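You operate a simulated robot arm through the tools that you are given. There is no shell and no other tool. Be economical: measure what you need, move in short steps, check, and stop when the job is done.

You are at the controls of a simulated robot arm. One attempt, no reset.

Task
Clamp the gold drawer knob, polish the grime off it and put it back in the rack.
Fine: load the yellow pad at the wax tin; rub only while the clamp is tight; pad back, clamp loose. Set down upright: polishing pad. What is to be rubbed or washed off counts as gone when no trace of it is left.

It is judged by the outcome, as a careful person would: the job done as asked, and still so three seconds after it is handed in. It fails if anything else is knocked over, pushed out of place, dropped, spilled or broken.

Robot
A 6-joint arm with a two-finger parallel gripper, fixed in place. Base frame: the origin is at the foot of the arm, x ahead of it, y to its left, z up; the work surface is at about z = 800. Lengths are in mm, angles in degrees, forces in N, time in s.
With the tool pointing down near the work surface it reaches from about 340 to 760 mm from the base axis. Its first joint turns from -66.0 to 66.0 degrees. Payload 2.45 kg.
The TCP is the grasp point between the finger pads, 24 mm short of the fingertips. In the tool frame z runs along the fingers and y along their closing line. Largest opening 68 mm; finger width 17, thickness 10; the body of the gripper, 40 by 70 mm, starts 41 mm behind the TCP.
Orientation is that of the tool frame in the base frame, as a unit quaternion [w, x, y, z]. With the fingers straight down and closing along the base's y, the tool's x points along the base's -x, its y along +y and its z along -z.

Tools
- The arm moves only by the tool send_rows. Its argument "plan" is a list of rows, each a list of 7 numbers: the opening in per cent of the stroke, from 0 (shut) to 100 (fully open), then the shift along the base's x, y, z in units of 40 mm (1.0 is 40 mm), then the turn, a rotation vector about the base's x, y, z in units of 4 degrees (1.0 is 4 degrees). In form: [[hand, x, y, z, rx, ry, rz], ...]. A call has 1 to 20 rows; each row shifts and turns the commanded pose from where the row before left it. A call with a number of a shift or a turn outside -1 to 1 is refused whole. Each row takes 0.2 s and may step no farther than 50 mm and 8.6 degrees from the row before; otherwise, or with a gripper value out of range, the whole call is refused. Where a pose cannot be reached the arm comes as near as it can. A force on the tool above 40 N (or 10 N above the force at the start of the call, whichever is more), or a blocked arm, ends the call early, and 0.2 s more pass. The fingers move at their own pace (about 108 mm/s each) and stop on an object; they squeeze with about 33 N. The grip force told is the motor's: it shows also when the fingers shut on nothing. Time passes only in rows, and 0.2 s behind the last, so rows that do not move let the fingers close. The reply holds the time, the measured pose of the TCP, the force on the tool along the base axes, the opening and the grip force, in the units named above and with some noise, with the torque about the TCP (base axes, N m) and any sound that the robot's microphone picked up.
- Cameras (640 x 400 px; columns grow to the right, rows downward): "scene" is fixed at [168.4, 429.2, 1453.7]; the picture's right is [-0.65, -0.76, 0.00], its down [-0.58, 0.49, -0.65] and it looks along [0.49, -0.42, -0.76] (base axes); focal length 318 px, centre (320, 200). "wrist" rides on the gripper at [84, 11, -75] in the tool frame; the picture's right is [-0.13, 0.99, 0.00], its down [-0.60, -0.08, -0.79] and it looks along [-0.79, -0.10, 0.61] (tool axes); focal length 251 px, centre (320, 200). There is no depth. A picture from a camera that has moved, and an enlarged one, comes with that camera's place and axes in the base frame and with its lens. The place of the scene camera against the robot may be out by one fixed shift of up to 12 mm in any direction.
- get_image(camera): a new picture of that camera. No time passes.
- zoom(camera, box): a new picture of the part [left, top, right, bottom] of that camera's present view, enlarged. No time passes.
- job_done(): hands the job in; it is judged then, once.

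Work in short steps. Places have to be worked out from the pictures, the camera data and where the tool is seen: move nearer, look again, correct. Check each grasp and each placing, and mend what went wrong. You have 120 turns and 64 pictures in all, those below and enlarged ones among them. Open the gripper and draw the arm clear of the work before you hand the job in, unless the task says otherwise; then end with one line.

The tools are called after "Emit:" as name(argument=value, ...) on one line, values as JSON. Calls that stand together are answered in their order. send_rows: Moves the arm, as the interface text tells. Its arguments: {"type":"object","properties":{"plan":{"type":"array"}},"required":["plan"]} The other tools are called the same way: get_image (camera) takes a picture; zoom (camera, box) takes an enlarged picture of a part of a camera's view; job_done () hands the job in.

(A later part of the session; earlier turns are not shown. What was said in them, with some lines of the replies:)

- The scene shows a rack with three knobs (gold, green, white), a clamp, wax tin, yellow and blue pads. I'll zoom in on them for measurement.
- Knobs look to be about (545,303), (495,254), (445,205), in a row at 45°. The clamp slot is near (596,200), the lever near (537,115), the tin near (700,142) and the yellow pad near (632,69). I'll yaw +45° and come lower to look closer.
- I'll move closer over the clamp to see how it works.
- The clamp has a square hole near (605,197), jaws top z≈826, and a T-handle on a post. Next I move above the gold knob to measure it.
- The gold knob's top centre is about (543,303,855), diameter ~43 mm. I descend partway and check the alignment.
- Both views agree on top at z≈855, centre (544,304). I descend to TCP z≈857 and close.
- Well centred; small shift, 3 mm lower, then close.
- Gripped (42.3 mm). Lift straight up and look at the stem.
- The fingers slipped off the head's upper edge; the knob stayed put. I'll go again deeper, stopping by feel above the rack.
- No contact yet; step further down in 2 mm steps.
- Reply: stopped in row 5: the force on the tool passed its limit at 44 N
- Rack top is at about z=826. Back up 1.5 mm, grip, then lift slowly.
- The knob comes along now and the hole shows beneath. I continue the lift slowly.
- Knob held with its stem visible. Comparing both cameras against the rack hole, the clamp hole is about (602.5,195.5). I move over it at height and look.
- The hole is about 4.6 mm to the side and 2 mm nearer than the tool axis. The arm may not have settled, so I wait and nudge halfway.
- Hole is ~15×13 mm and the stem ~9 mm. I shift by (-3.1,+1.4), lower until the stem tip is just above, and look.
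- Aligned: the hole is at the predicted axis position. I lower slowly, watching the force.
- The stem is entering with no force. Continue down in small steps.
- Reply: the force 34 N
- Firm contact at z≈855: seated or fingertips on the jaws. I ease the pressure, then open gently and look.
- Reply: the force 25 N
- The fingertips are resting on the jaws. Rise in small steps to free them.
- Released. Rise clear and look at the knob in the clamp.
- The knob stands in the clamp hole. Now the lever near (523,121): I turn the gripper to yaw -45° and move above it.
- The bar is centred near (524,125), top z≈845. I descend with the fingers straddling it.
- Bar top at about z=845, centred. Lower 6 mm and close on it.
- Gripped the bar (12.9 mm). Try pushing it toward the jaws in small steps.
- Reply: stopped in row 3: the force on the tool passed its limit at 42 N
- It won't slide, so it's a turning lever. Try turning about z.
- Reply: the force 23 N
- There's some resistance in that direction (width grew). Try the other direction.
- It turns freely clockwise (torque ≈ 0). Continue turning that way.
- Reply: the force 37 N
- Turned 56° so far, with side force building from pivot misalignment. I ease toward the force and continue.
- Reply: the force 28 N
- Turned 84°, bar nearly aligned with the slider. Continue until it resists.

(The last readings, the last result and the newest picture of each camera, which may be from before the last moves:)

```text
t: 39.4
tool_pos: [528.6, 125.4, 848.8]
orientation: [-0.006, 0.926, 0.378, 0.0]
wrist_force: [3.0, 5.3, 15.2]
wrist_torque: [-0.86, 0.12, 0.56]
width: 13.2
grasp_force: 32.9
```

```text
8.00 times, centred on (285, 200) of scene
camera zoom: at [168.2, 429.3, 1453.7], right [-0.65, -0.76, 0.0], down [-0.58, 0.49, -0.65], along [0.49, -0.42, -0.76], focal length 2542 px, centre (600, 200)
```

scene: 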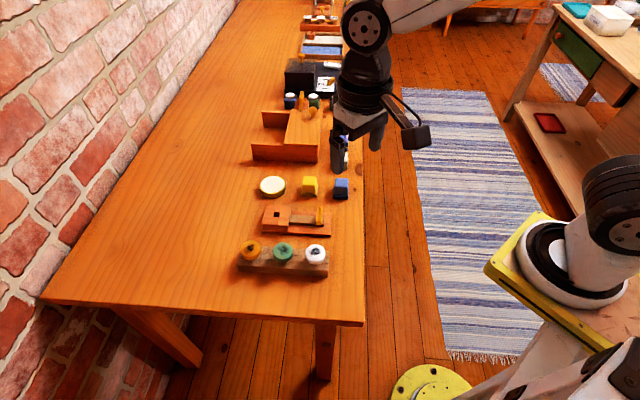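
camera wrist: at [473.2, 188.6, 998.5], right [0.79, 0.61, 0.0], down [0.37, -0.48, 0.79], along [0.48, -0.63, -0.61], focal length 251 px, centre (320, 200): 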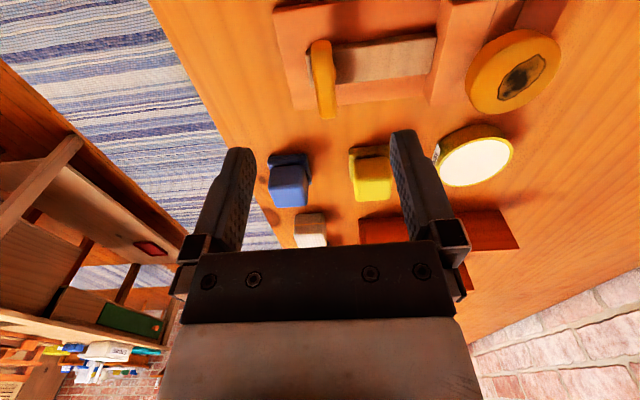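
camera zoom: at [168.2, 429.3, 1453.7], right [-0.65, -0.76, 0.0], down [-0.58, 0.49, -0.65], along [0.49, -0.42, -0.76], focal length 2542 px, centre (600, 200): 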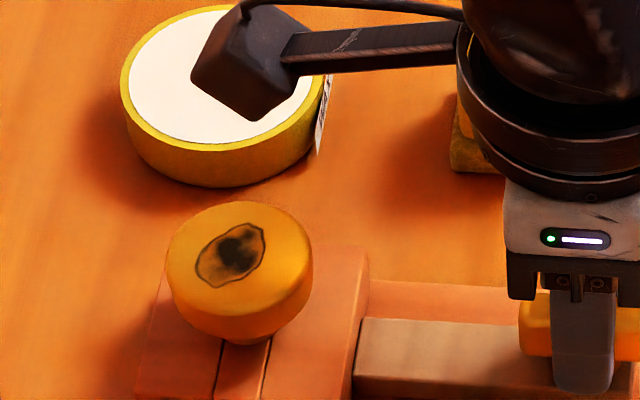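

End stop reached at 90° (torque 0.56). Release the lever and rise.

Emit:
send_rows(plan=[[60, 0, 0, 0, 0, 0, 0], [60, 0, 0, 0, 0, 0, 0], [60, 0, 0, 0.3, 0, 0, 0], [60, 0, 0, 0.9, 0, 0, 0], [60, 0, 0, 0.9, 0, 0, 0], [60, 0, 0, 0, 0, 0, 0]])

Emit:
zoom(camera="scene", box=[250, 170, 350, 240])

```text
t: 40.8
tool_pos: [527.7, 125.9, 929.8]
orientation: [-0.005, 0.926, 0.379, 0.0]
wrist_force: [0.7, 0.3, -0.5]
wrist_torque: [0.0, -0.02, 0.0]
width: 40.8
grasp_force: 0.0
```

```text
5.71 times, centred on (300, 205) of scene
camera zoom: at [168.4, 429.2, 1453.7], right [-0.65, -0.76, 0.0], down [-0.58, 0.49, -0.65], along [0.49, -0.42, -0.76], focal length 1816 px, centre (434, 171)
```

zoom: 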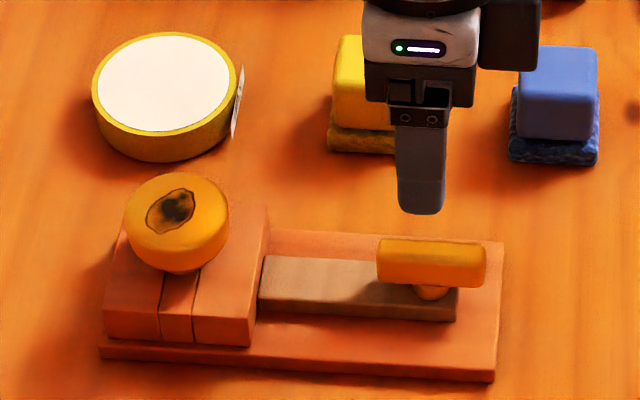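

The lever is now in line and the knob stands upright. Next I turn back to yaw -45° while moving above the yellow pad.

Emit:
send_rows(plan=[[80, 0.3, -0.2, 0, 0, 0, 1], [80, 0.3, -0.2, 0, 0, 0, 1], [80, 0.3, -0.2, 0, 0, 0, 1], [80, 0.3, -0.2, 0, 0, 0, 1], [80, 0.3, -0.2, 0, 0, 0, 1], [80, 0.3, -0.2, 0, 0, 0, 1], [80, 0.3, -0.1, 0, 0, 0, 1], [80, 0.3, -0.1, 0, 0, 0, 1], [80, 0.1, -0.1, 0, 0, 0, 1], [80, 0, 0, 0, 0, 0, 1], [80, 0, 0, 0, 0, 0, 1], [80, 0, 0, 0, 0, 0, 1], [80, 0, 0, 0, 0, 0, 1], [80, 0, 0, 0, 0, 0, 1], [80, 0, 0, 0, 0, 0, 1], [80, 0, 0, 0, 0, 0, 1], [80, 0, 0, 0, 0, 0, 1], [80, 0, 0, 0, 0, 0, 1]])

Emit:
send_rows(plan=[[80, 0, 0, 0, 0, 0, 1], [80, 0, 0, 0, 0, 0, 1], [80, 0, 0, 0, 0, 0, 1], [80, 0, 0, 0, 0, 0, 1], [80, 0, 0, 0, 0, 0, 0.65], [80, 0, 0, 0, 0, 0, 0]])

Emit:
get_image(camera="wrist")

```text
t: 44.5
tool_pos: [628.9, 64.6, 931.4]
orientation: [-0.004, 0.526, 0.851, -0.003]
wrist_force: [-0.5, 0.6, 0.8]
wrist_torque: [-0.02, 0.0, 0.01]
width: 54.5
grasp_force: 0.0
```

```text
t: 46.0
tool_pos: [629.1, 64.4, 932.5]
orientation: [-0.004, 0.382, 0.924, -0.004]
wrist_force: [-0.2, 0.2, -0.2]
wrist_torque: [0.01, -0.02, 0.0]
width: 54.5
grasp_force: 0.1
```

```text
22 pictures are left
camera wrist: at [578.0, 132.4, 1007.0], right [0.79, 0.61, -0.01], down [0.38, -0.48, 0.79], along [0.48, -0.63, -0.61], focal length 251 px, centre (320, 200)
```

wrist: 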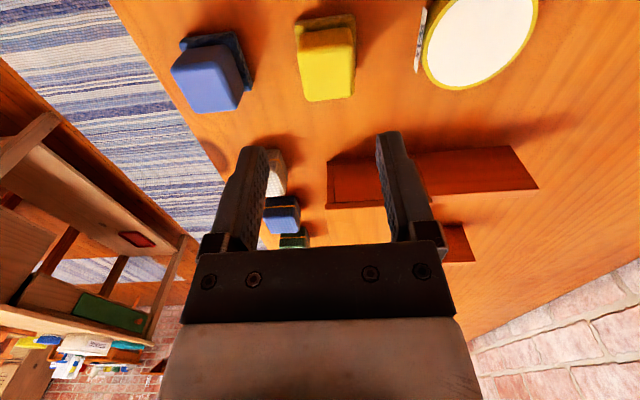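

The yellow pad is at about (630,72), handle top z≈840, handle ~33 mm wide. I move over it and descend to TCP ≈ 848 to check.

Emit:
send_rows(plan=[[85, 0.025, 0.19, 0, 0, 0, 0], [85, 0, 0, -0.9, 0, 0, 0], [85, 0, 0, -0.7, 0, 0, 0], [85, 0, 0, -0.4, 0, 0, 0], [85, 0, 0, 0, 0, 0, 0]])

Emit:
get_image(camera="wrist")

```text
t: 47.1
tool_pos: [631.2, 71.9, 852.3]
orientation: [-0.004, 0.382, 0.924, -0.003]
wrist_force: [0.3, 0.2, -0.4]
wrist_torque: [-0.02, -0.01, 0.02]
width: 58.0
grasp_force: 0.1
```

```text
21 pictures are left
camera wrist: at [580.8, 138.9, 926.6], right [0.79, 0.61, -0.01], down [0.38, -0.48, 0.79], along [0.48, -0.63, -0.61], focal length 251 px, centre (320, 200)
```

wrist: 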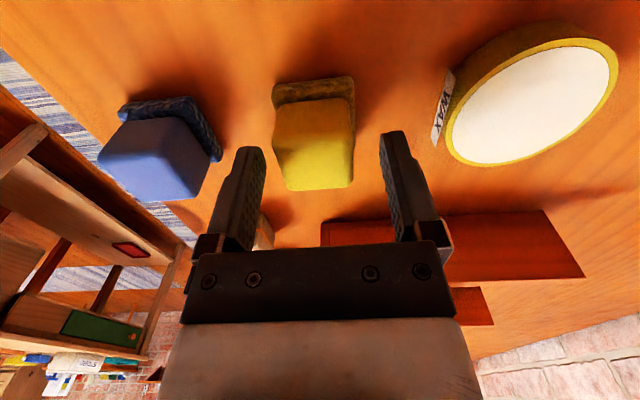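

Centred. Lower to TCP ≈ 842 and close.

Emit:
send_rows(plan=[[85, -0.015, -0.015, -0.15, 0, 0, 0], [85, 0, 0, -0.1, 0, 0, 0], [0, 0, 0, 0, 0, 0, 0], [0, 0, 0, 0, 0, 0, 0], [0, 0, 0, 0, 0, 0, 0]])

```text
t: 48.4
tool_pos: [630.2, 71.9, 842.5]
orientation: [-0.003, 0.382, 0.924, -0.004]
wrist_force: [0.2, -0.8, 1.7]
wrist_torque: [0.02, 0.0, -0.01]
width: 35.2
grasp_force: 33.0
```

Gripped (35 mm); pad home is TCP (630,72,842.5). I lift, move over the tin near (702,142), and look.

Emit:
send_rows(plan=[[0, 0, 0, 0.3, 0, 0, 0], [0, 0, 0, 0.8, 0, 0, 0], [0, 0, 0, 0.6, 0, 0, 0], [0, 0.6, 0.6, 0, 0, 0, 0], [0, 0.6, 0.6, 0, 0, 0, 0], [0, 0.6, 0.55, 0, 0, 0, 0], [0, 0, 0, 0, 0, 0, 0], [0, 0, 0, 0, 0, 0, 0]])

Emit:
get_image(camera="wrist")

Emit:
zoom(camera="scene", box=[245, 135, 345, 215])

```text
t: 50.1
tool_pos: [699.1, 145.0, 911.2]
orientation: [-0.004, 0.382, 0.924, -0.004]
wrist_force: [-1.1, 0.6, -0.8]
wrist_torque: [0.01, 0.03, -0.02]
width: 35.3
grasp_force: 33.2
```

```text
20 pictures are left
camera wrist: at [648.6, 210.6, 985.6], right [0.79, 0.61, -0.01], down [0.38, -0.48, 0.79], along [0.48, -0.63, -0.61], focal length 251 px, centre (320, 200)
```

wrist: 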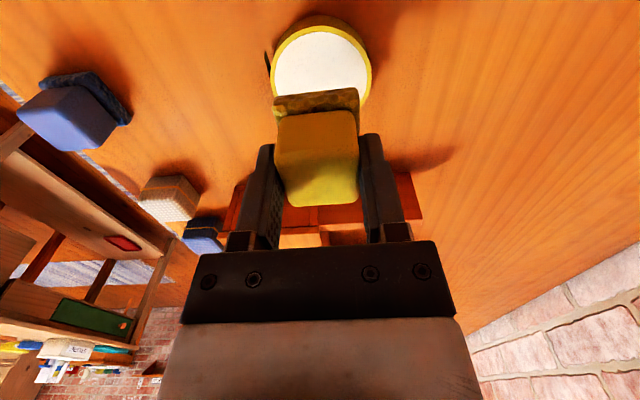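

```text
5.00 times, centred on (295, 175) of scene
camera zoom: at [168.4, 429.2, 1453.7], right [-0.65, -0.76, 0.0], down [-0.58, 0.49, -0.65], along [0.49, -0.42, -0.76], focal length 1589 px, centre (445, 325)
```

zoom: 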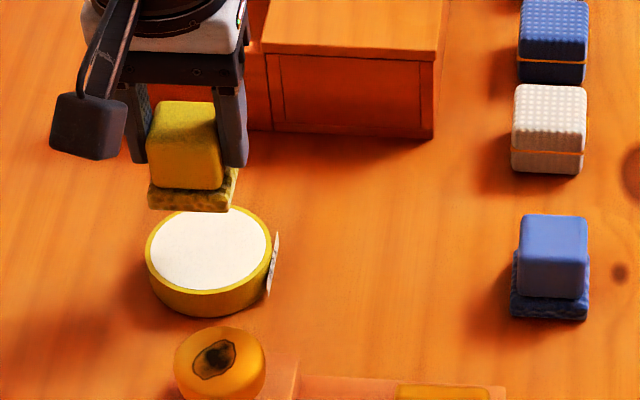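

The tin centre is about 4 mm toward the camera. I shift slightly and lower until light contact.

Emit:
send_rows(plan=[[0, -0.05, 0.08, -0.4, 0, 0, 0], [0, 0, 0, -0.3, 0, 0, 0], [0, 0, 0, -0.15, 0, 0, 0], [0, 0, 0, -0.05, 0, 0, 0], [0, 0, 0, -0.05, 0, 0, 0], [0, 0, 0, 0, 0, 0, 0]])

Emit:
zoom(camera="scene", box=[245, 135, 345, 215])

```text
t: 51.5
tool_pos: [697.8, 145.8, 871.6]
orientation: [-0.004, 0.382, 0.924, -0.005]
wrist_force: [-0.1, 0.5, -0.5]
wrist_torque: [0.04, -0.01, 0.0]
width: 35.2
grasp_force: 32.8
```

```text
5.00 times, centred on (295, 175) of scene
camera zoom: at [168.4, 429.2, 1453.7], right [-0.65, -0.76, 0.0], down [-0.58, 0.49, -0.65], along [0.49, -0.42, -0.76], focal length 1589 px, centre (445, 325)
```

zoom: 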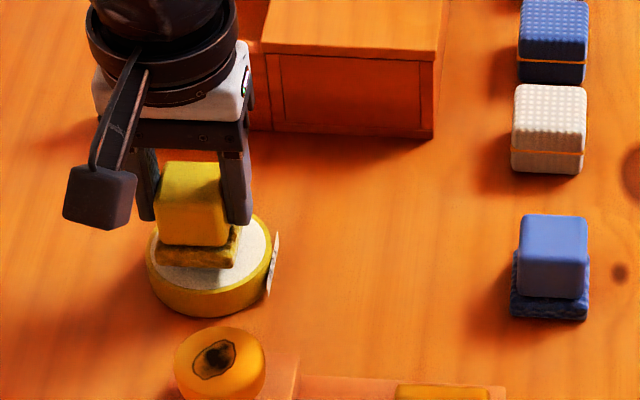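

Just above the wax. Shift 2 mm and lower in 2 mm steps to contact.

Emit:
send_rows(plan=[[0, -0.04, -0.04, -0.05, 0, 0, 0], [0, 0, 0, -0.05, 0, 0, 0], [0, 0, 0, -0.05, 0, 0, 0], [0, 0, 0, 0, 0, 0, 0]])

```text
t: 52.5
tool_pos: [696.8, 142.3, 865.9]
orientation: [-0.004, 0.382, 0.924, -0.004]
wrist_force: [1.0, -0.1, 0.0]
wrist_torque: [-0.03, 0.01, -0.02]
width: 35.2
grasp_force: 33.2
```

Emit:
send_rows(plan=[[0, 0, 0, -0.04, 0, 0, 0], [0, 0, 0, -0.04, 0, 0, 0], [0, 0, 0, -0.04, 0, 0, 0], [0, 0, 0, 0, 0, 0, 0]])

```text
t: 53.5
tool_pos: [696.8, 144.2, 861.9]
orientation: [-0.002, 0.382, 0.924, -0.004]
wrist_force: [-4.9, -2.4, 13.9]
wrist_torque: [0.11, 0.0, -0.01]
width: 35.4
grasp_force: 33.3
```

Contact with 14 N on the wax. Hold briefly, lift, and carry over the knob at about (602,197).

Emit:
send_rows(plan=[[0, 0, 0, 0, 0, 0, 0], [0, 0, 0, 0, 0, 0, 0], [0, 0, 0, 0.3, 0, 0, 0], [0, 0, 0, 0.9, 0, 0, 0], [0, 0, 0, 0.5, 0, 0, 0], [0, -0.8, 0.45, 0, 0, 0, 0], [0, -0.8, 0.45, 0, 0, 0, 0], [0, -0.77, 0.43, 0, 0, 0, 0], [0, 0, 0, 0, 0, 0, 0], [0, 0, 0, 0, 0, 0, 0]])

Emit:
get_image(camera="wrist")

Emit:
zoom(camera="scene", box=[235, 150, 355, 240])

```text
t: 55.8
tool_pos: [602.5, 199.8, 928.2]
orientation: [-0.004, 0.382, 0.924, -0.004]
wrist_force: [0.5, 0.0, -0.5]
wrist_torque: [0.0, 0.02, 0.04]
width: 35.1
grasp_force: 32.8
```

```text
17 pictures are left
camera wrist: at [551.3, 266.0, 1003.3], right [0.79, 0.61, -0.01], down [0.38, -0.48, 0.79], along [0.48, -0.63, -0.61], focal length 251 px, centre (320, 200)
```

wrist: 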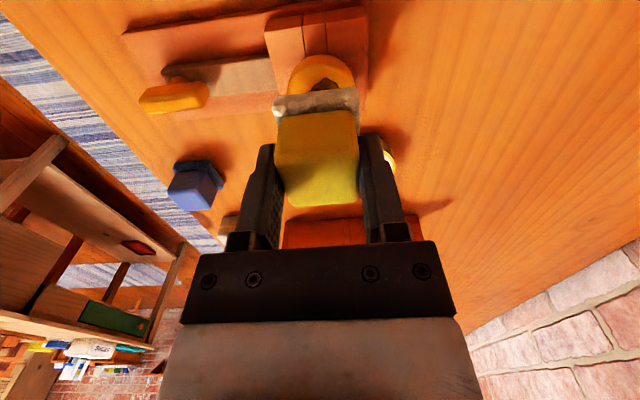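

```text
4.44 times, centred on (295, 195) of scene
camera zoom: at [168.4, 429.2, 1453.7], right [-0.65, -0.76, 0.0], down [-0.58, 0.49, -0.65], along [0.49, -0.42, -0.76], focal length 1412 px, centre (431, 222)
```

zoom: 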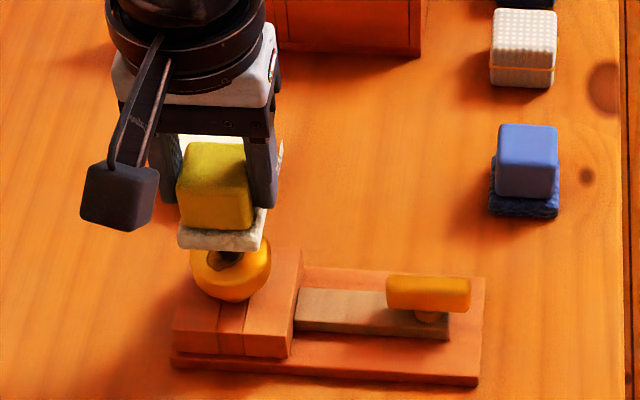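

The pad is waxed (white) and centred over the knob. I lower to contact.

Emit:
send_rows(plan=[[0, 0, 0, -0.3, 0, 0, 0], [0, 0, 0, -0.2, 0, 0, 0], [0, 0, 0, -0.05, 0, 0, 0], [0, 0, 0, -0.05, 0, 0, 0], [0, 0, 0, 0, 0, 0, 0]])

```text
t: 57.0
tool_pos: [601.7, 198.1, 905.7]
orientation: [-0.004, 0.382, 0.924, -0.004]
wrist_force: [-0.3, -0.2, -0.2]
wrist_torque: [0.02, 0.01, 0.0]
width: 35.3
grasp_force: 32.9
```

Emit:
send_rows(plan=[[0, 0, 0, -0.04, 0, 0, 0], [0, 0, 0, -0.04, 0, 0, 0], [0, 0, 0, -0.04, 0, 0, 0], [0, 0, 0, 0, 0, 0, 0]])

```text
t: 58.0
tool_pos: [604.3, 199.7, 903.1]
orientation: [-0.001, 0.382, 0.924, -0.002]
wrist_force: [-1.8, -1.9, 5.9]
wrist_torque: [0.0, 0.06, 0.02]
width: 35.4
grasp_force: 33.0
stopped in row 4: the force on the tool passed its limit at 41 N (the readings are from after the stop); the commanded pose is now the measured one
```

Contact at z≈903 with 6 N. Now rub back and forth gently.

Emit:
send_rows(plan=[[0, 0.12, 0.12, 0, 0, 0, 0], [0, 0.1, 0.1, 0, 0, 0, 0], [0, -0.11, -0.11, 0, 0, 0, 0], [0, -0.11, -0.11, 0, 0, 0, 0], [0, -0.11, -0.11, 0, 0, 0, 0], [0, -0.11, -0.11, 0, 0, 0, 0], [0, 0.11, 0.11, 0, 0, 0, 0], [0, 0.11, 0.11, 0, 0, 0, 0], [0, 0.11, -0.11, 0, 0, 0, 0], [0, 0.11, -0.11, 0, 0, 0, 0], [0, -0.11, 0.11, 0, 0, 0, 0], [0, -0.11, 0.11, 0, 0, 0, 0], [0, -0.11, 0.11, 0, 0, 0, 0], [0, -0.11, 0.11, 0, 0, 0, 0], [0, 0.11, -0.11, 0, 0, 0, 0], [0, 0.11, -0.11, 0, 0, 0, 0], [0, 0, 0, 0, 0, 0, 0]])

```text
t: 61.6
tool_pos: [604.0, 199.9, 903.5]
orientation: [-0.002, 0.382, 0.924, -0.002]
wrist_force: [-7.8, 9.5, 24.5]
wrist_torque: [0.54, 0.34, 0.04]
width: 35.5
grasp_force: 33.1
```

Rubbing force is fine (≈24 N). One more round with other directions.

Emit:
send_rows(plan=[[0, 0.15, 0, 0, 0, 0, 0], [0, 0.1, 0.1, 0, 0, 0, 0], [0, -0.1, 0.15, 0, 0, 0, 0], [0, -0.2, 0.05, 0, 0, 0, 0], [0, -0.15, -0.1, 0, 0, 0, 0], [0, -0.1, -0.2, 0, 0, 0, 0], [0, 0.05, -0.2, 0, 0, 0, 0], [0, 0.15, -0.1, 0, 0, 0, 0], [0, 0.15, 0.1, 0, 0, 0, 0], [0, 0, 0.2, 0, 0, 0, 0], [0, -0.15, 0.1, 0, 0, 0, 0], [0, -0.1, -0.15, 0, 0, 0, 0], [0, 0.1, -0.1, 0, 0, 0, 0], [0, 0.1, 0.15, 0, 0, 0, 0], [0, 0, 0, 0.3, 0, 0, 0], [0, 0, 0, 0.5, 0, 0, 0], [0, -0.5, 0.5, 0.2, 0, 0, 0], [0, -0.5, 0.5, 0, 0, 0, 0], [0, 0, 0, 0, 0, 0, 0]])

Emit:
zoom(camera="scene", box=[255, 175, 325, 225])

```text
t: 65.6
tool_pos: [563.0, 241.2, 942.3]
orientation: [-0.002, 0.382, 0.924, -0.004]
wrist_force: [0.4, -0.3, -0.6]
wrist_torque: [0.01, 0.0, -0.03]
width: 35.3
grasp_force: 32.8
```

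```text
8.00 times, centred on (290, 200) of scene
camera zoom: at [168.4, 429.2, 1453.7], right [-0.65, -0.76, 0.0], down [-0.58, 0.49, -0.65], along [0.49, -0.42, -0.76], focal length 2542 px, centre (560, 200)
```

zoom: 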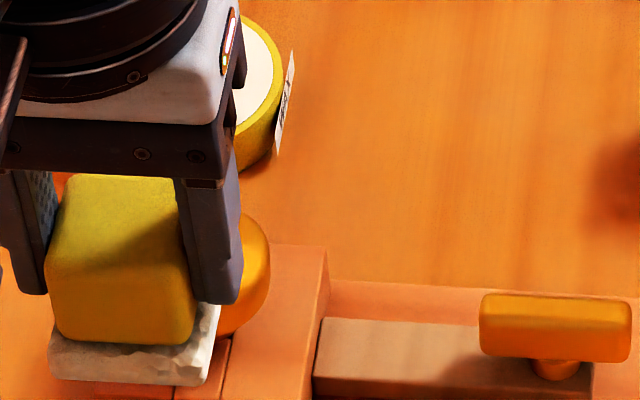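

The pad blocks the view; I move it off to the pad side and look again.

Emit:
send_rows(plan=[[0, 0.6, -0.9, 0.2, 0, 0, 0], [0, 0.6, -0.9, 0, 0, 0, 0], [0, 0.6, -0.9, 0, 0, 0, 0], [0, 0.2, -0.9, 0, 0, 0, 0], [0, 0, 0, 0, 0, 0, 0]])

Emit:
zoom(camera="scene", box=[255, 165, 325, 215])

```text
t: 66.8
tool_pos: [644.4, 93.8, 950.3]
orientation: [-0.002, 0.382, 0.924, -0.003]
wrist_force: [-1.0, -0.4, -1.0]
wrist_torque: [0.01, 0.02, 0.02]
width: 35.5
grasp_force: 33.5
```

```text
8.00 times, centred on (290, 190) of scene
camera zoom: at [168.4, 429.2, 1453.7], right [-0.65, -0.76, 0.0], down [-0.58, 0.49, -0.65], along [0.49, -0.42, -0.76], focal length 2542 px, centre (560, 280)
```

zoom: 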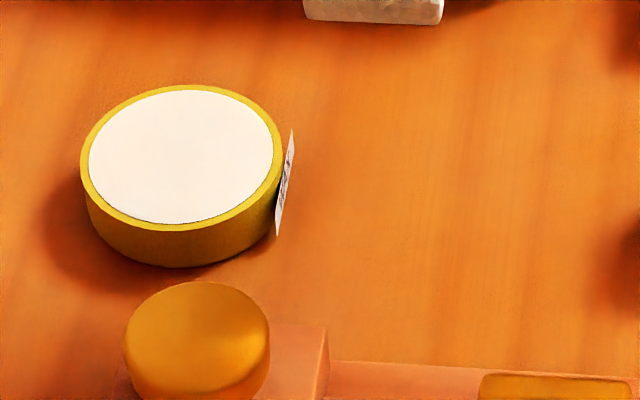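

The knob is spotless. Now I return the pad to its home at (630,72).

Emit:
send_rows(plan=[[0, -0.35, -0.55, 0, 0, 0, 0], [0, 0, 0, -0.8, 0, 0, 0], [0, 0, 0, -0.9, 0, 0, 0], [0, 0, 0, 0, 0, 0, 0], [0, 0, 0, 0, 0, 0, 0]])

Emit:
zoom(camera="scene", box=[250, 150, 370, 235])

```text
t: 68.0
tool_pos: [632.6, 72.1, 881.2]
orientation: [-0.002, 0.382, 0.924, -0.003]
wrist_force: [-0.5, -0.9, 0.0]
wrist_torque: [-0.03, 0.02, -0.03]
width: 35.2
grasp_force: 33.5
```

```text
4.71 times, centred on (310, 192) of scene
camera zoom: at [168.4, 429.2, 1453.7], right [-0.65, -0.76, 0.0], down [-0.58, 0.49, -0.65], along [0.49, -0.42, -0.76], focal length 1496 px, centre (367, 235)
```

zoom: 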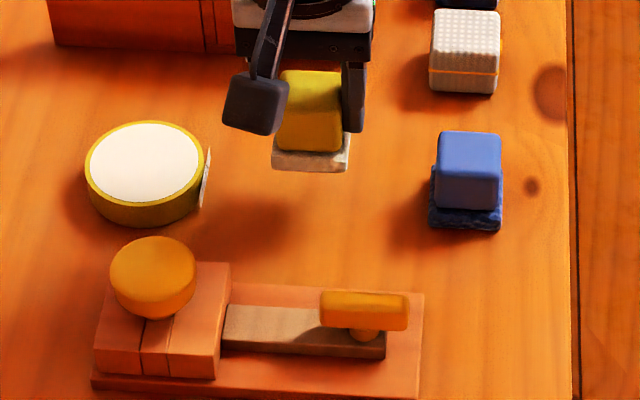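

Lower to the table with care.

Emit:
send_rows(plan=[[0, -0.03, 0, -0.5, 0, 0, 0], [0, 0, 0, -0.35, 0, 0, 0], [0, 0, 0, -0.05, 0, 0, 0], [0, 0, 0, -0.03, 0, 0, 0], [0, 0, 0, 0, 0, 0, 0]])

```text
t: 69.2
tool_pos: [628.5, 71.6, 846.4]
orientation: [-0.002, 0.381, 0.925, -0.003]
wrist_force: [-0.1, -0.1, -0.8]
wrist_torque: [-0.02, 0.03, 0.03]
width: 35.4
grasp_force: 32.6
```

Emit:
send_rows(plan=[[0, 0.02, 0, -0.03, 0, 0, 0], [0, 0, 0, -0.03, 0, 0, 0], [0, 0, 0, -0.03, 0, 0, 0], [0, 0, 0, 0, 0, 0, 0]])

```text
t: 70.2
tool_pos: [629.4, 73.0, 841.6]
orientation: [-0.002, 0.382, 0.924, -0.002]
wrist_force: [0.4, -0.2, -0.6]
wrist_torque: [0.0, 0.02, 0.0]
width: 35.6
grasp_force: 33.4
```

No contact yet; continue in 1 mm steps.

Emit:
send_rows(plan=[[0, 0, 0, -0.03, 0, 0, 0], [0, 0, 0, -0.03, 0, 0, 0], [0, 0, 0, 0, 0, 0, 0]])

```text
t: 71.0
tool_pos: [629.7, 72.6, 840.4]
orientation: [-0.001, 0.381, 0.925, -0.003]
wrist_force: [-5.4, 0.9, 17.0]
wrist_torque: [0.02, -0.11, 0.02]
width: 35.3
grasp_force: 32.7
```

Contact (17 N). Ease, open, and rise straight up.

Emit:
send_rows(plan=[[0, 0, 0, 0.02, 0, 0, 0], [85, 0, 0, 0, 0, 0, 0], [85, 0, 0, 0, 0, 0, 0], [85, 0, 0, 0, 0, 0, 0], [85, 0, 0, 0.3, 0, 0, 0], [85, 0, 0, 0.9, 0, 0, 0], [85, 0, 0, 0.9, 0, 0, 0], [85, 0, 0, 0.2, 0, 0, 0], [85, 0, 0, 0, 0, 0, 0]])

Emit:
get_image(camera="wrist")

```text
t: 73.0
tool_pos: [628.6, 71.4, 933.5]
orientation: [-0.002, 0.382, 0.924, -0.003]
wrist_force: [1.1, -0.6, -0.4]
wrist_torque: [-0.02, -0.01, -0.02]
width: 58.1
grasp_force: 0.1
```

```text
12 pictures are left
camera wrist: at [578.9, 138.9, 1008.2], right [0.79, 0.61, -0.01], down [0.38, -0.48, 0.79], along [0.48, -0.63, -0.61], focal length 251 px, centre (320, 200)
```

wrist: 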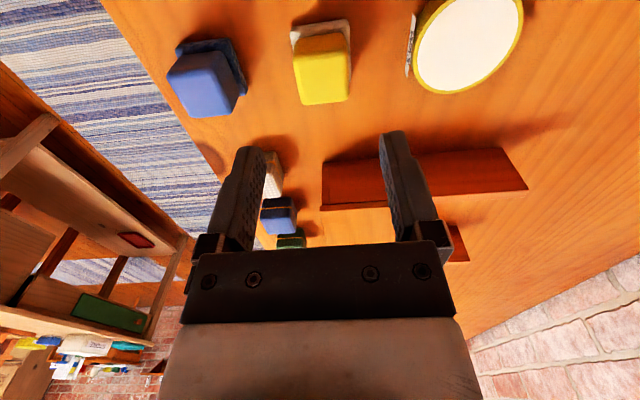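

The pad is back upright. Now I go back over the lever at yaw -135° to loosen it.

Emit:
send_rows(plan=[[70, -0.3, 0.15, 0, 0, 0, -1], [70, -0.3, 0.15, 0, 0, 0, -1], [70, -0.3, 0.15, 0, 0, 0, -1], [70, -0.3, 0.15, 0, 0, 0, -1], [70, -0.3, 0.15, 0, 0, 0, -1], [70, -0.3, 0.15, 0, 0, 0, -1], [70, -0.3, 0.15, 0, 0, 0, -1], [70, -0.3, 0.15, 0, 0, 0, -1], [70, -0.14, 0.14, 0, 0, 0, -1], [70, 0, 0, 0, 0, 0, -1], [70, 0, 0, 0, 0, 0, -1], [70, 0, 0, 0, 0, 0, -1], [70, 0, 0, 0, 0, 0, -1], [70, 0, 0, 0, 0, 0, -1], [70, 0, 0, 0, 0, 0, -1], [70, 0, 0, 0, 0, 0, -1], [70, 0, 0, 0, 0, 0, -1], [70, 0, 0, 0, 0, 0, -1]])

Emit:
send_rows(plan=[[70, 0, 0, 0, 0, 0, -1], [70, 0, 0, 0, 0, 0, -1], [70, 0, 0, 0, 0, 0, -1], [70, 0, 0, 0, 0, 0, -1], [70, 0, 0, 0, 0, 0, -0.6], [70, 0, 0, -0.8, 0, 0, 0], [70, 0, 0, -0.6, 0, 0, 0], [70, 0, 0, 0, 0, 0, 0], [70, 0, 0, 0, 0, 0, 0]])

Emit:
get_image(camera="wrist")

```text
t: 76.8
tool_pos: [527.5, 125.3, 932.2]
orientation: [-0.004, 0.853, 0.523, -0.001]
wrist_force: [-1.2, -0.4, 0.8]
wrist_torque: [0.01, -0.02, -0.01]
width: 47.5
grasp_force: 0.1
```

```text
t: 78.8
tool_pos: [525.4, 126.2, 877.3]
orientation: [-0.004, 0.925, 0.379, 0.0]
wrist_force: [0.6, -0.3, 0.9]
wrist_torque: [0.0, -0.02, 0.02]
width: 47.7
grasp_force: 0.0
```

```text
11 pictures are left
camera wrist: at [593.8, 175.8, 951.5], right [0.61, -0.8, -0.01], down [-0.48, -0.37, 0.79], along [-0.63, -0.48, -0.61], focal length 251 px, centre (320, 200)
```

wrist: 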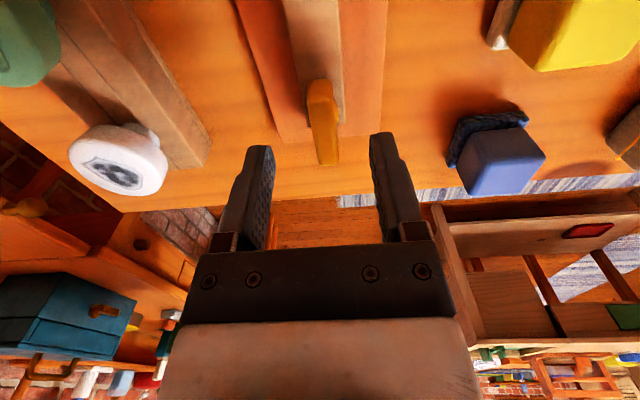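

Bar is centred between the fingers. Descend to z≈849 and close.

Emit:
send_rows(plan=[[70, 0.03, 0, -0.4, 0, 0, 0], [60, 0, 0, -0.3, 0, 0, 0], [0, 0, 0, 0, 0, 0, 0], [0, 0, 0, 0, 0, 0, 0], [0, 0, 0, 0, 0, 0, 0]])

```text
t: 80.0
tool_pos: [528.8, 125.2, 849.4]
orientation: [-0.003, 0.925, 0.38, 0.0]
wrist_force: [8.3, -12.6, -1.4]
wrist_torque: [-0.63, -0.28, 0.45]
width: 13.1
grasp_force: 33.0
```

Gripped. Turn back counter-clockwise with small drift matching the earlier path.

Emit:
send_rows(plan=[[0, 0.01, -0.02, 0, 0, 0, 1], [0, -0.005, 0, 0, 0, 0, 1], [0, -0.005, 0, 0, 0, 0, 1], [0, -0.005, 0, 0, 0, 0, 1], [0, -0.005, 0, 0, 0, 0, 1], [0, -0.005, 0, 0, 0, 0, 1], [0, 0, 0, 0, 0, 0, 0]])

```text
t: 81.6
tool_pos: [527.8, 125.2, 848.4]
orientation: [-0.004, 0.825, 0.565, -0.002]
wrist_force: [-21.5, 18.0, 25.2]
wrist_torque: [-0.01, -0.13, -0.09]
width: 13.0
grasp_force: 33.5
```

Emit:
send_rows(plan=[[0, -0.03, 0.025, 0.03, 0, 0, 0], [0, -0.005, 0, 0, 0, 0, 1], [0, -0.005, 0, 0, 0, 0, 1], [0, -0.005, 0, 0, 0, 0, 1], [0, -0.005, 0, 0, 0, 0, 1], [0, -0.005, 0, 0, 0, 0, 1], [0, 0, 0, 0, 0, 0, 0]])

```text
t: 83.2
tool_pos: [527.1, 125.9, 850.9]
orientation: [-0.003, 0.715, 0.699, -0.002]
wrist_force: [10.4, -0.5, -27.0]
wrist_torque: [-0.06, -0.73, 0.0]
width: 13.0
grasp_force: 33.2
```

Emit:
send_rows(plan=[[0, 0.01, 0, -0.03, 0, 0, 1], [0, -0.005, 0, 0, 0, 0, 1], [0, -0.005, 0, 0, 0, 0, 1], [0, -0.005, 0, 0, 0, 0, 1], [0, -0.005, 0, 0, 0, 0, 1], [0, 0, 0, 0, 0, 0, 0]])

```text
t: 84.6
tool_pos: [526.0, 125.7, 849.9]
orientation: [-0.002, 0.583, 0.812, -0.002]
wrist_force: [-5.9, -14.6, 25.1]
wrist_torque: [-0.05, -0.44, -0.01]
width: 13.1
grasp_force: 33.2
```

Emit:
send_rows(plan=[[0, -0.01, -0.02, 0.02, 0, 0, 1], [0, -0.005, 0, 0, 0, 0, 1], [0, -0.005, 0, 0, 0, 0, 1], [0, -0.005, 0, 0, 0, 0, 1], [0, 0, 0, 0, 0, 0, 1], [0, 0, 0, 0, 0, 0, 1], [0, 0, 0, 0, 0, 0, 0]])

```text
t: 86.2
tool_pos: [525.7, 125.3, 850.2]
orientation: [-0.001, 0.401, 0.916, -0.002]
wrist_force: [5.9, -11.4, 22.0]
wrist_torque: [0.35, -0.28, 0.03]
width: 12.8
grasp_force: 32.7
```

Emit:
send_rows(plan=[[0, 0, 0, 0.01, 0, 0, 0.9], [0, 0, 0, 0, 0, 0, 0], [60, 0, 0, 0, 0, 0, 0], [60, 0, 0, 0, 0, 0, 0], [60, 0, 0, 0.3, 0, 0, 0], [60, 0, 0, 0.9, 0, 0, 0], [60, 0, 0, 0.9, 0, 0, 0], [60, 0, 0, 0, 0, 0, 0]])

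Emit:
zoom(camera="scene", box=[235, 160, 365, 280])

```text
t: 88.0
tool_pos: [526.3, 126.0, 935.0]
orientation: [-0.002, 0.372, 0.928, -0.003]
wrist_force: [0.4, -0.5, -0.6]
wrist_torque: [0.02, 0.0, 0.0]
width: 40.7
grasp_force: 0.0
```

```text
3.33 times, centred on (300, 220) of scene
camera zoom: at [168.4, 429.2, 1453.7], right [-0.65, -0.76, 0.0], down [-0.58, 0.49, -0.65], along [0.49, -0.42, -0.76], focal length 1059 px, centre (387, 133)
```

zoom: 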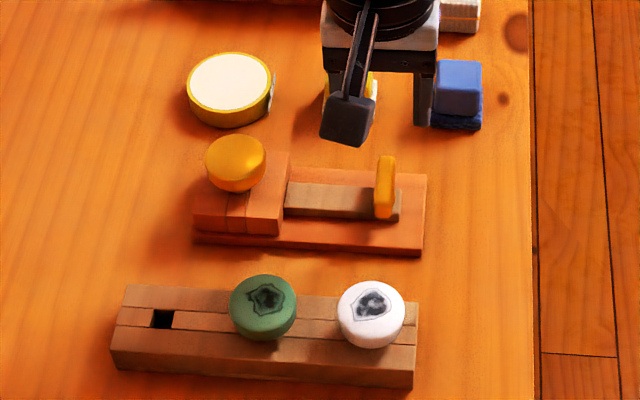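

The lever is back to loose. Rotate to yaw +45° and move above the knob.

Emit:
send_rows(plan=[[80, 0.3, 0.3, 0, 0, 0, 1], [80, 0.3, 0.3, 0, 0, 0, 1], [80, 0.3, 0.3, 0, 0, 0, 1], [80, 0.3, 0.3, 0, 0, 0, 1], [80, 0.3, 0.3, 0, 0, 0, 1], [80, 0.3, 0.3, 0, 0, 0, 1], [80, 0, 0, 0, 0, 0, 1], [80, 0, 0, 0, 0, 0, 1], [80, 0, 0, 0, 0, 0, 1], [80, 0, 0, 0, 0, 0, 1], [80, 0, 0, 0, 0, 0, 1], [80, 0, 0, 0, 0, 0, 1], [80, 0, 0, 0, 0, 0, 1], [80, 0, 0, 0, 0, 0, 1], [80, 0, 0, 0, 0, 0, 1], [80, 0, 0, 0, 0, 0, 1], [80, 0, 0, 0, 0, 0, 1], [80, 0, 0, 0, 0, 0, 1]])

Emit:
send_rows(plan=[[80, 0, 0, 0, 0, 0, 1], [80, 0, 0, 0, 0, 0, 1], [80, 0, 0, 0, 0, 0, 1], [80, 0, 0, 0, 0, 0, 1], [80, 0.08, 0, -0.3, 0, 0, 0.3], [80, 0, 0, -0.6, 0, 0, 0], [80, 0, 0, 0, 0, 0, 0], [80, 0, 0, 0, 0, 0, 0]])

Emit:
get_image(camera="wrist")

```text
t: 91.8
tool_pos: [597.6, 198.3, 934.4]
orientation: [0.0, -0.245, 0.97, -0.003]
wrist_force: [-1.2, -0.6, 0.2]
wrist_torque: [-0.01, -0.01, -0.01]
width: 54.5
grasp_force: 0.0
```

```text
t: 93.6
tool_pos: [600.4, 199.3, 897.5]
orientation: [0.0, -0.387, 0.922, -0.003]
wrist_force: [-0.4, -0.3, -1.5]
wrist_torque: [-0.04, 0.01, -0.01]
width: 54.5
grasp_force: 0.0
```

```text
9 pictures are left
camera wrist: at [533.5, 146.4, 972.9], right [-0.62, 0.79, -0.01], down [0.48, 0.38, 0.79], along [0.63, 0.49, -0.61], focal length 251 px, centre (320, 200)
```

wrist: 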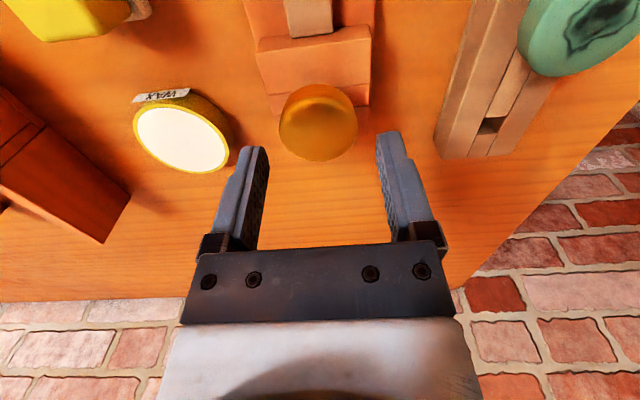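

Centred. Descend to z≈856 (just above jaws) and grip, then lift slightly.

Emit:
send_rows(plan=[[80, -0.01, 0, -0.5, 0, 0, 0], [80, 0, 0, -0.4, 0, 0, 0], [75, 0, 0, -0.13, 0, 0, 0], [75, 0, 0, 0, 0, 0, 0], [0, 0, 0, 0, 0, 0, 0], [0, 0, 0, 0, 0, 0, 0], [0, 0, 0, 0, 0, 0, 0]])

```text
t: 95.2
tool_pos: [599.4, 197.1, 857.3]
orientation: [0.001, -0.387, 0.922, -0.005]
wrist_force: [-0.6, -0.1, 0.4]
wrist_torque: [0.01, -0.03, 0.0]
width: 42.2
grasp_force: 32.9
```

Gripping but a touch high; reopen slightly, go 1.6 mm lower and grip again, then lift slowly.

Emit:
send_rows(plan=[[72, 0, 0, 0, 0, 0, 0], [72, 0, 0, -0.03, 0, 0, 0], [72, 0, 0, -0.015, 0, 0, 0], [0, 0, 0, 0, 0, 0, 0], [0, 0, 0, 0, 0, 0, 0], [0, 0, 0, 0, 0, 0, 0], [0, 0, 0, 0.1, 0, 0, 0], [0, 0, 0, 0.15, 0, 0, 0], [0, 0, 0, 0.15, 0, 0, 0], [0, 0, 0, 0.4, 0, 0, 0], [0, 0, 0, 0.9, 0, 0, 0], [0, 0, 0, 0.4, 0, 0, 0], [0, 0, 0, 0, 0, 0, 0]])

```text
t: 98.0
tool_pos: [600.0, 197.8, 940.2]
orientation: [0.001, -0.386, 0.922, -0.004]
wrist_force: [-0.8, -1.2, -1.0]
wrist_torque: [0.01, 0.0, -0.04]
width: 42.1
grasp_force: 33.7
```

Held. Carry to the rack hole at (543,303), lower to z≈885 and look.

Emit:
send_rows(plan=[[0, -0.5, 0.9, 0, 0, 0, 0], [0, -0.5, 0.9, 0, 0, 0, 0], [0, -0.42, 0.82, 0, 0, 0, 0], [0, 0, 0, -0.7, 0, 0, 0], [0, 0, 0, -0.7, 0, 0, 0], [0, 0, 0, 0, 0, 0, 0], [0, 0, 0, 0, 0, 0, 0]])

Emit:
zoom(camera="wrist", box=[240, 50, 400, 220])

```text
t: 99.6
tool_pos: [543.9, 301.3, 882.5]
orientation: [0.001, -0.387, 0.922, -0.004]
wrist_force: [0.0, 0.0, -1.6]
wrist_torque: [0.02, 0.03, -0.02]
width: 42.1
grasp_force: 32.6
```

```text
2.35 times, centred on (320, 135) of wrist
camera zoom: at [477.7, 249.6, 957.4], right [-0.62, 0.79, -0.01], down [0.48, 0.38, 0.79], along [0.63, 0.49, -0.61], focal length 592 px, centre (320, 353)
```

zoom: 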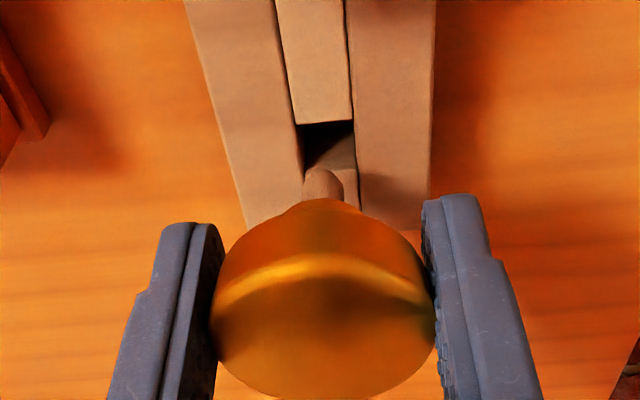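

Hole is ~1.5 mm to the side; correct and lower slowly.

Emit:
send_rows(plan=[[0, -0.025, 0.03, 0, 0, 0, 0], [0, 0, 0, -0.2, 0, 0, 0], [0, 0, 0, -0.15, 0, 0, 0], [0, 0, 0, -0.15, 0, 0, 0], [0, 0, 0, -0.1, 0, 0, 0], [0, 0, 0, 0, 0, 0, 0]])

Emit:
zoom(camera="wrist", box=[240, 50, 400, 220])

```text
t: 101.0
tool_pos: [541.4, 303.7, 859.0]
orientation: [0.0, -0.386, 0.922, -0.004]
wrist_force: [1.1, -0.4, -1.5]
wrist_torque: [-0.03, 0.0, -0.02]
width: 41.8
grasp_force: 32.6
```

```text
2.35 times, centred on (320, 135) of wrist
camera zoom: at [475.7, 251.8, 933.4], right [-0.62, 0.79, -0.01], down [0.48, 0.38, 0.79], along [0.63, 0.49, -0.61], focal length 592 px, centre (320, 353)
```

zoom: 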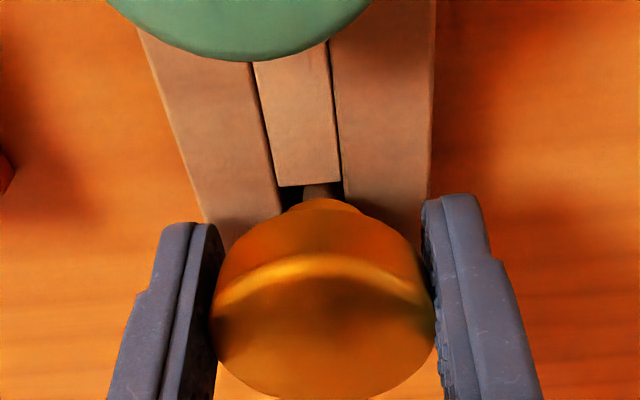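

The stem is in the hole without force. Continue down to seating.

Emit:
send_rows(plan=[[0, 0, 0, -0.05, 0, 0, 0], [0, 0, 0, -0.05, 0, 0, 0], [0, 0, 0, -0.04, 0, 0, 0], [0, 0, 0, 0, 0, 0, 0]])

```text
t: 102.0
tool_pos: [540.6, 304.0, 853.7]
orientation: [0.0, -0.386, 0.922, -0.003]
wrist_force: [0.8, 1.1, -0.7]
wrist_torque: [0.0, -0.04, -0.02]
width: 42.1
grasp_force: 32.9
```

Emit:
send_rows(plan=[[0, 0, 0, -0.025, 0, 0, 0], [0, 0, 0, -0.025, 0, 0, 0], [0, 0, 0, 0, 0, 0, 0]])

```text
t: 102.8
tool_pos: [542.2, 303.0, 851.9]
orientation: [0.001, -0.387, 0.922, -0.004]
wrist_force: [0.1, -0.8, 0.0]
wrist_torque: [0.0, -0.03, -0.02]
width: 42.2
grasp_force: 32.9
```

Emit:
send_rows(plan=[[0, 0, 0, -0.025, 0, 0, 0], [0, 0, 0, 0, 0, 0, 0]])

```text
t: 103.4
tool_pos: [541.4, 305.5, 850.0]
orientation: [0.001, -0.388, 0.922, -0.003]
wrist_force: [-5.2, -1.5, 13.8]
wrist_torque: [0.04, 0.18, 0.06]
width: 42.1
grasp_force: 33.2
```

Contact (14 N). Ease up 0.8 mm, open, and rise.

Emit:
send_rows(plan=[[0, 0, 0, 0.025, 0, 0, 0], [70, 0, 0, 0, 0, 0, 0], [75, 0, 0, 0.02, 0, 0, 0], [80, 0, 0, 0, 0, 0, 0], [80, 0, 0, 0.3, 0, 0, 0], [80, 0, 0, 0.9, 0, 0, 0], [80, 0, 0, 0.9, 0, 0, 0], [80, -0.5, -0.5, 0.5, 0, 0, 0], [80, -0.9, -0.5, 0.5, 0, 0, 0], [80, -0.9, -0.5, 0.5, 0, 0, 0], [80, -0.5, -0.5, 0, 0, 0, 0], [80, 0, 0, 0, 0, 0, 0]])

Emit:
zoom(camera="scene", box=[220, 160, 380, 290])

Emit:
get_image(camera="wrist")

```text
t: 106.0
tool_pos: [430.8, 224.8, 995.8]
orientation: [0.001, -0.386, 0.922, -0.004]
wrist_force: [-0.6, 0.7, -0.3]
wrist_torque: [-0.02, -0.02, -0.02]
width: 54.4
grasp_force: 0.0
```

```text
3.08 times, centred on (300, 225) of scene
camera zoom: at [168.4, 429.2, 1453.7], right [-0.65, -0.76, 0.0], down [-0.58, 0.49, -0.65], along [0.49, -0.42, -0.76], focal length 978 px, centre (382, 123)
```

zoom: 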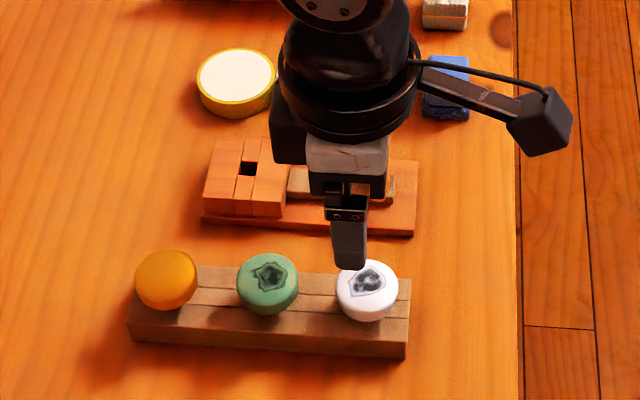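

```text
5 pictures are left
camera wrist: at [364.3, 172.2, 1071.3], right [-0.62, 0.79, -0.01], down [0.48, 0.38, 0.79], along [0.63, 0.49, -0.61], focal length 251 px, centre (320, 200)
```

wrist: 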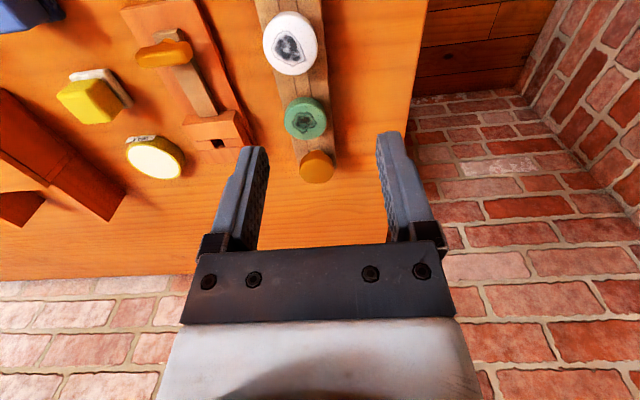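

Everything appears in place. One close-up check of the knob.

Emit:
zoom(camera="scene", box=[235, 230, 285, 270])

Emit:
zoom(camera="wrist", box=[260, 80, 360, 200])

```text
10.00 times, centred on (260, 250) of scene
camera zoom: at [168.4, 429.2, 1453.7], right [-0.65, -0.76, 0.0], down [-0.58, 0.49, -0.65], along [0.49, -0.42, -0.76], focal length 3178 px, centre (920, -300)
```

zoom: 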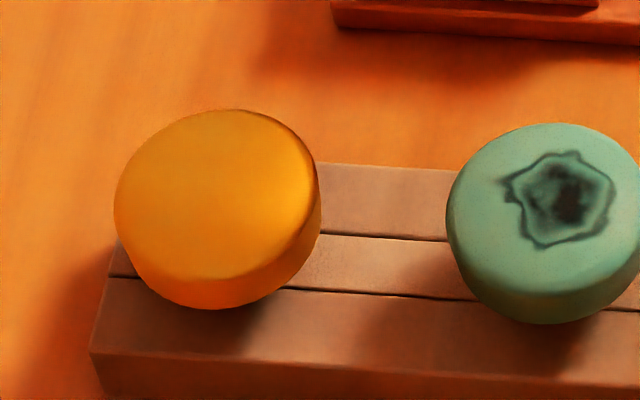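

```text
3.33 times, centred on (310, 140) of wrist
camera zoom: at [364.3, 172.2, 1071.3], right [-0.62, 0.79, -0.01], down [0.48, 0.38, 0.79], along [0.63, 0.49, -0.61], focal length 838 px, centre (353, 400)
```

zoom: 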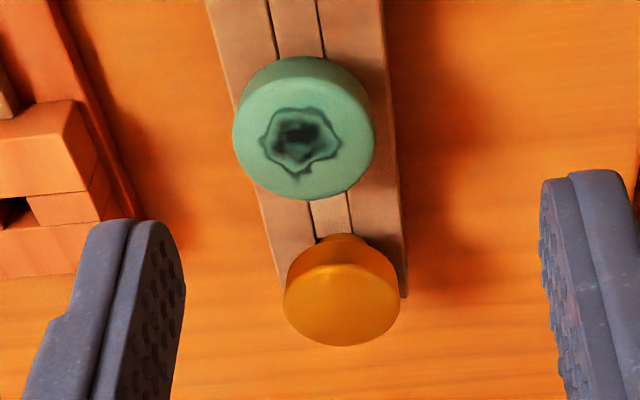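

The knob is clean, but a little neck shows, so it may sit slightly tilted. I'll press lightly on its top with closed fingers to seat it.

Emit:
send_rows(plan=[[0, 0.7, 0.5, 0, 0, 0, 0], [0, 0.7, 0.5, 0, 0, 0, 0], [0, 0.7, 0.5, 0, 0, 0, 0], [0, 0.7, 0.48, 0, 0, 0, 0], [0, 0, 0, -0.9, 0, 0, 0], [0, 0, 0, -0.9, 0, 0, 0], [0, 0, 0, -0.8, 0, 0, 0], [0, 0, 0, 0, 0, 0, 0], [0, 0, 0, 0, 0, 0, 0]])

Emit:
get_image(camera="wrist")

```text
t: 108.0
tool_pos: [544.7, 303.4, 891.3]
orientation: [0.001, -0.386, 0.922, -0.003]
wrist_force: [-0.2, 0.4, 0.4]
wrist_torque: [0.0, 0.0, 0.0]
width: 0.0
grasp_force: 23.4
```

```text
2 pictures are left
camera wrist: at [478.1, 250.3, 966.4], right [-0.62, 0.79, -0.01], down [0.48, 0.38, 0.79], along [0.63, 0.49, -0.61], focal length 251 px, centre (320, 200)
```

wrist: 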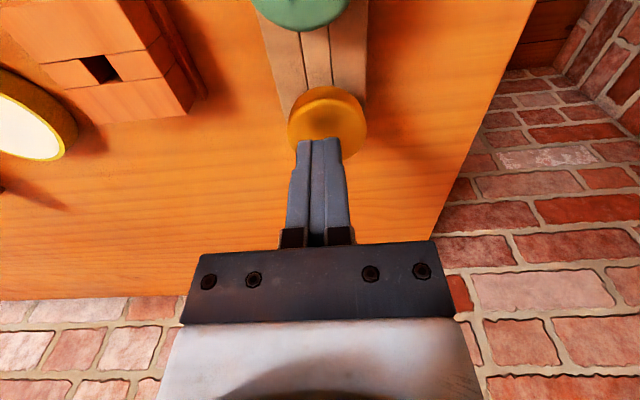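

Fingertips are above the knob centre. Lower in 1 mm steps to light contact.

Emit:
send_rows(plan=[[0, 0, 0, -0.15, 0, 0, 0], [0, 0, 0, -0.04, 0, 0, 0], [0, 0, 0, -0.03, 0, 0, 0], [0, 0, 0, 0, 0, 0, 0]])

```text
t: 109.0
tool_pos: [541.0, 301.3, 884.3]
orientation: [0.001, -0.386, 0.922, -0.004]
wrist_force: [-0.3, -0.1, -0.4]
wrist_torque: [0.04, 0.03, 0.0]
width: 0.1
grasp_force: 23.4
```

Emit:
send_rows(plan=[[0, 0.025, 0.025, -0.03, 0, 0, 0], [0, 0, 0, -0.03, 0, 0, 0], [0, 0, 0, -0.03, 0, 0, 0], [0, 0, 0, 0, 0, 0, 0]])

```text
t: 110.0
tool_pos: [543.1, 302.6, 881.2]
orientation: [0.003, -0.387, 0.922, -0.004]
wrist_force: [-1.8, -6.3, 25.2]
wrist_torque: [-0.2, 0.13, 0.0]
width: 0.0
grasp_force: 24.0
```

It's firmly seated (top ≈ 857 under 25 N). Rise and withdraw.

Emit:
send_rows(plan=[[0, 0, 0, 0.3, 0, 0, 0], [0, 0, 0, 0.9, 0, 0, 0], [0, 0, 0, 0.9, 0, 0, 0], [60, -0.5, -0.5, 0.8, 0, 0, 0], [100, -0.9, -0.5, 0.5, 0, 0, 0], [100, -0.9, -0.8, 0.5, 0, 0, 0], [100, -0.5, -0.9, 0.5, 0, 0, 0], [100, 0, 0, 0, 0, 0, 0]])

Emit:
zoom(camera="scene", box=[220, 160, 380, 290])

```text
refused: row 6 steps farther than a row can; nothing moved
```

```text
3.08 times, centred on (300, 225) of scene
camera zoom: at [167.9, 428.8, 1453.9], right [-0.65, -0.76, 0.0], down [-0.57, 0.49, -0.65], along [0.49, -0.42, -0.76], focal length 978 px, centre (382, 123)
```

zoom: 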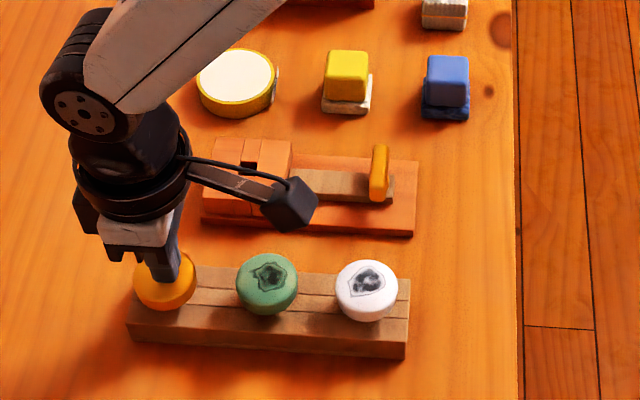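

The pad and lever match their original spots. I withdraw with shorter steps.

Emit:
send_rows(plan=[[0, 0, 0, 0.3, 0, 0, 0], [0, 0, 0, 0.9, 0, 0, 0], [0, 0, 0, 0.9, 0, 0, 0], [60, -0.5, -0.5, 0.7, 0, 0, 0], [100, -0.7, -0.5, 0.5, 0, 0, 0], [100, -0.7, -0.6, 0.5, 0, 0, 0], [100, -0.5, -0.7, 0.5, 0, 0, 0], [100, 0, 0, 0, 0, 0, 0]])

Emit:
zoom(camera="scene", box=[220, 160, 380, 290])

```text
t: 111.8
tool_pos: [443.6, 211.5, 1055.7]
orientation: [0.001, -0.386, 0.922, -0.004]
wrist_force: [0.4, 0.4, -0.4]
wrist_torque: [0.01, 0.0, -0.02]
width: 68.2
grasp_force: 0.0
```

```text
3.08 times, centred on (300, 225) of scene
camera zoom: at [168.4, 429.2, 1453.7], right [-0.65, -0.76, 0.0], down [-0.58, 0.49, -0.65], along [0.49, -0.42, -0.76], focal length 978 px, centre (382, 123)
```

zoom: 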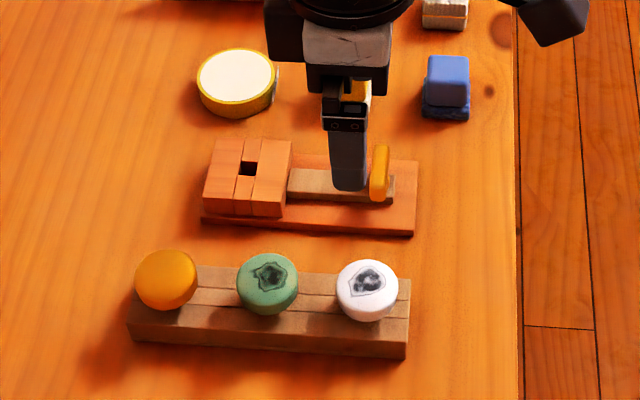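

The gold knob is clean and seated in the rack, the pad is back upright, the clamp is loose, and the arm is clear. I'm handing in.

Emit:
job_done()

```text
The job is handed in.
```

The gold knob is polished clean with no grime visible and back in its rack hole. The waxed yellow pad stands upright in its place, and the clamp is loose. Nothing else looks moved in the last pictures.
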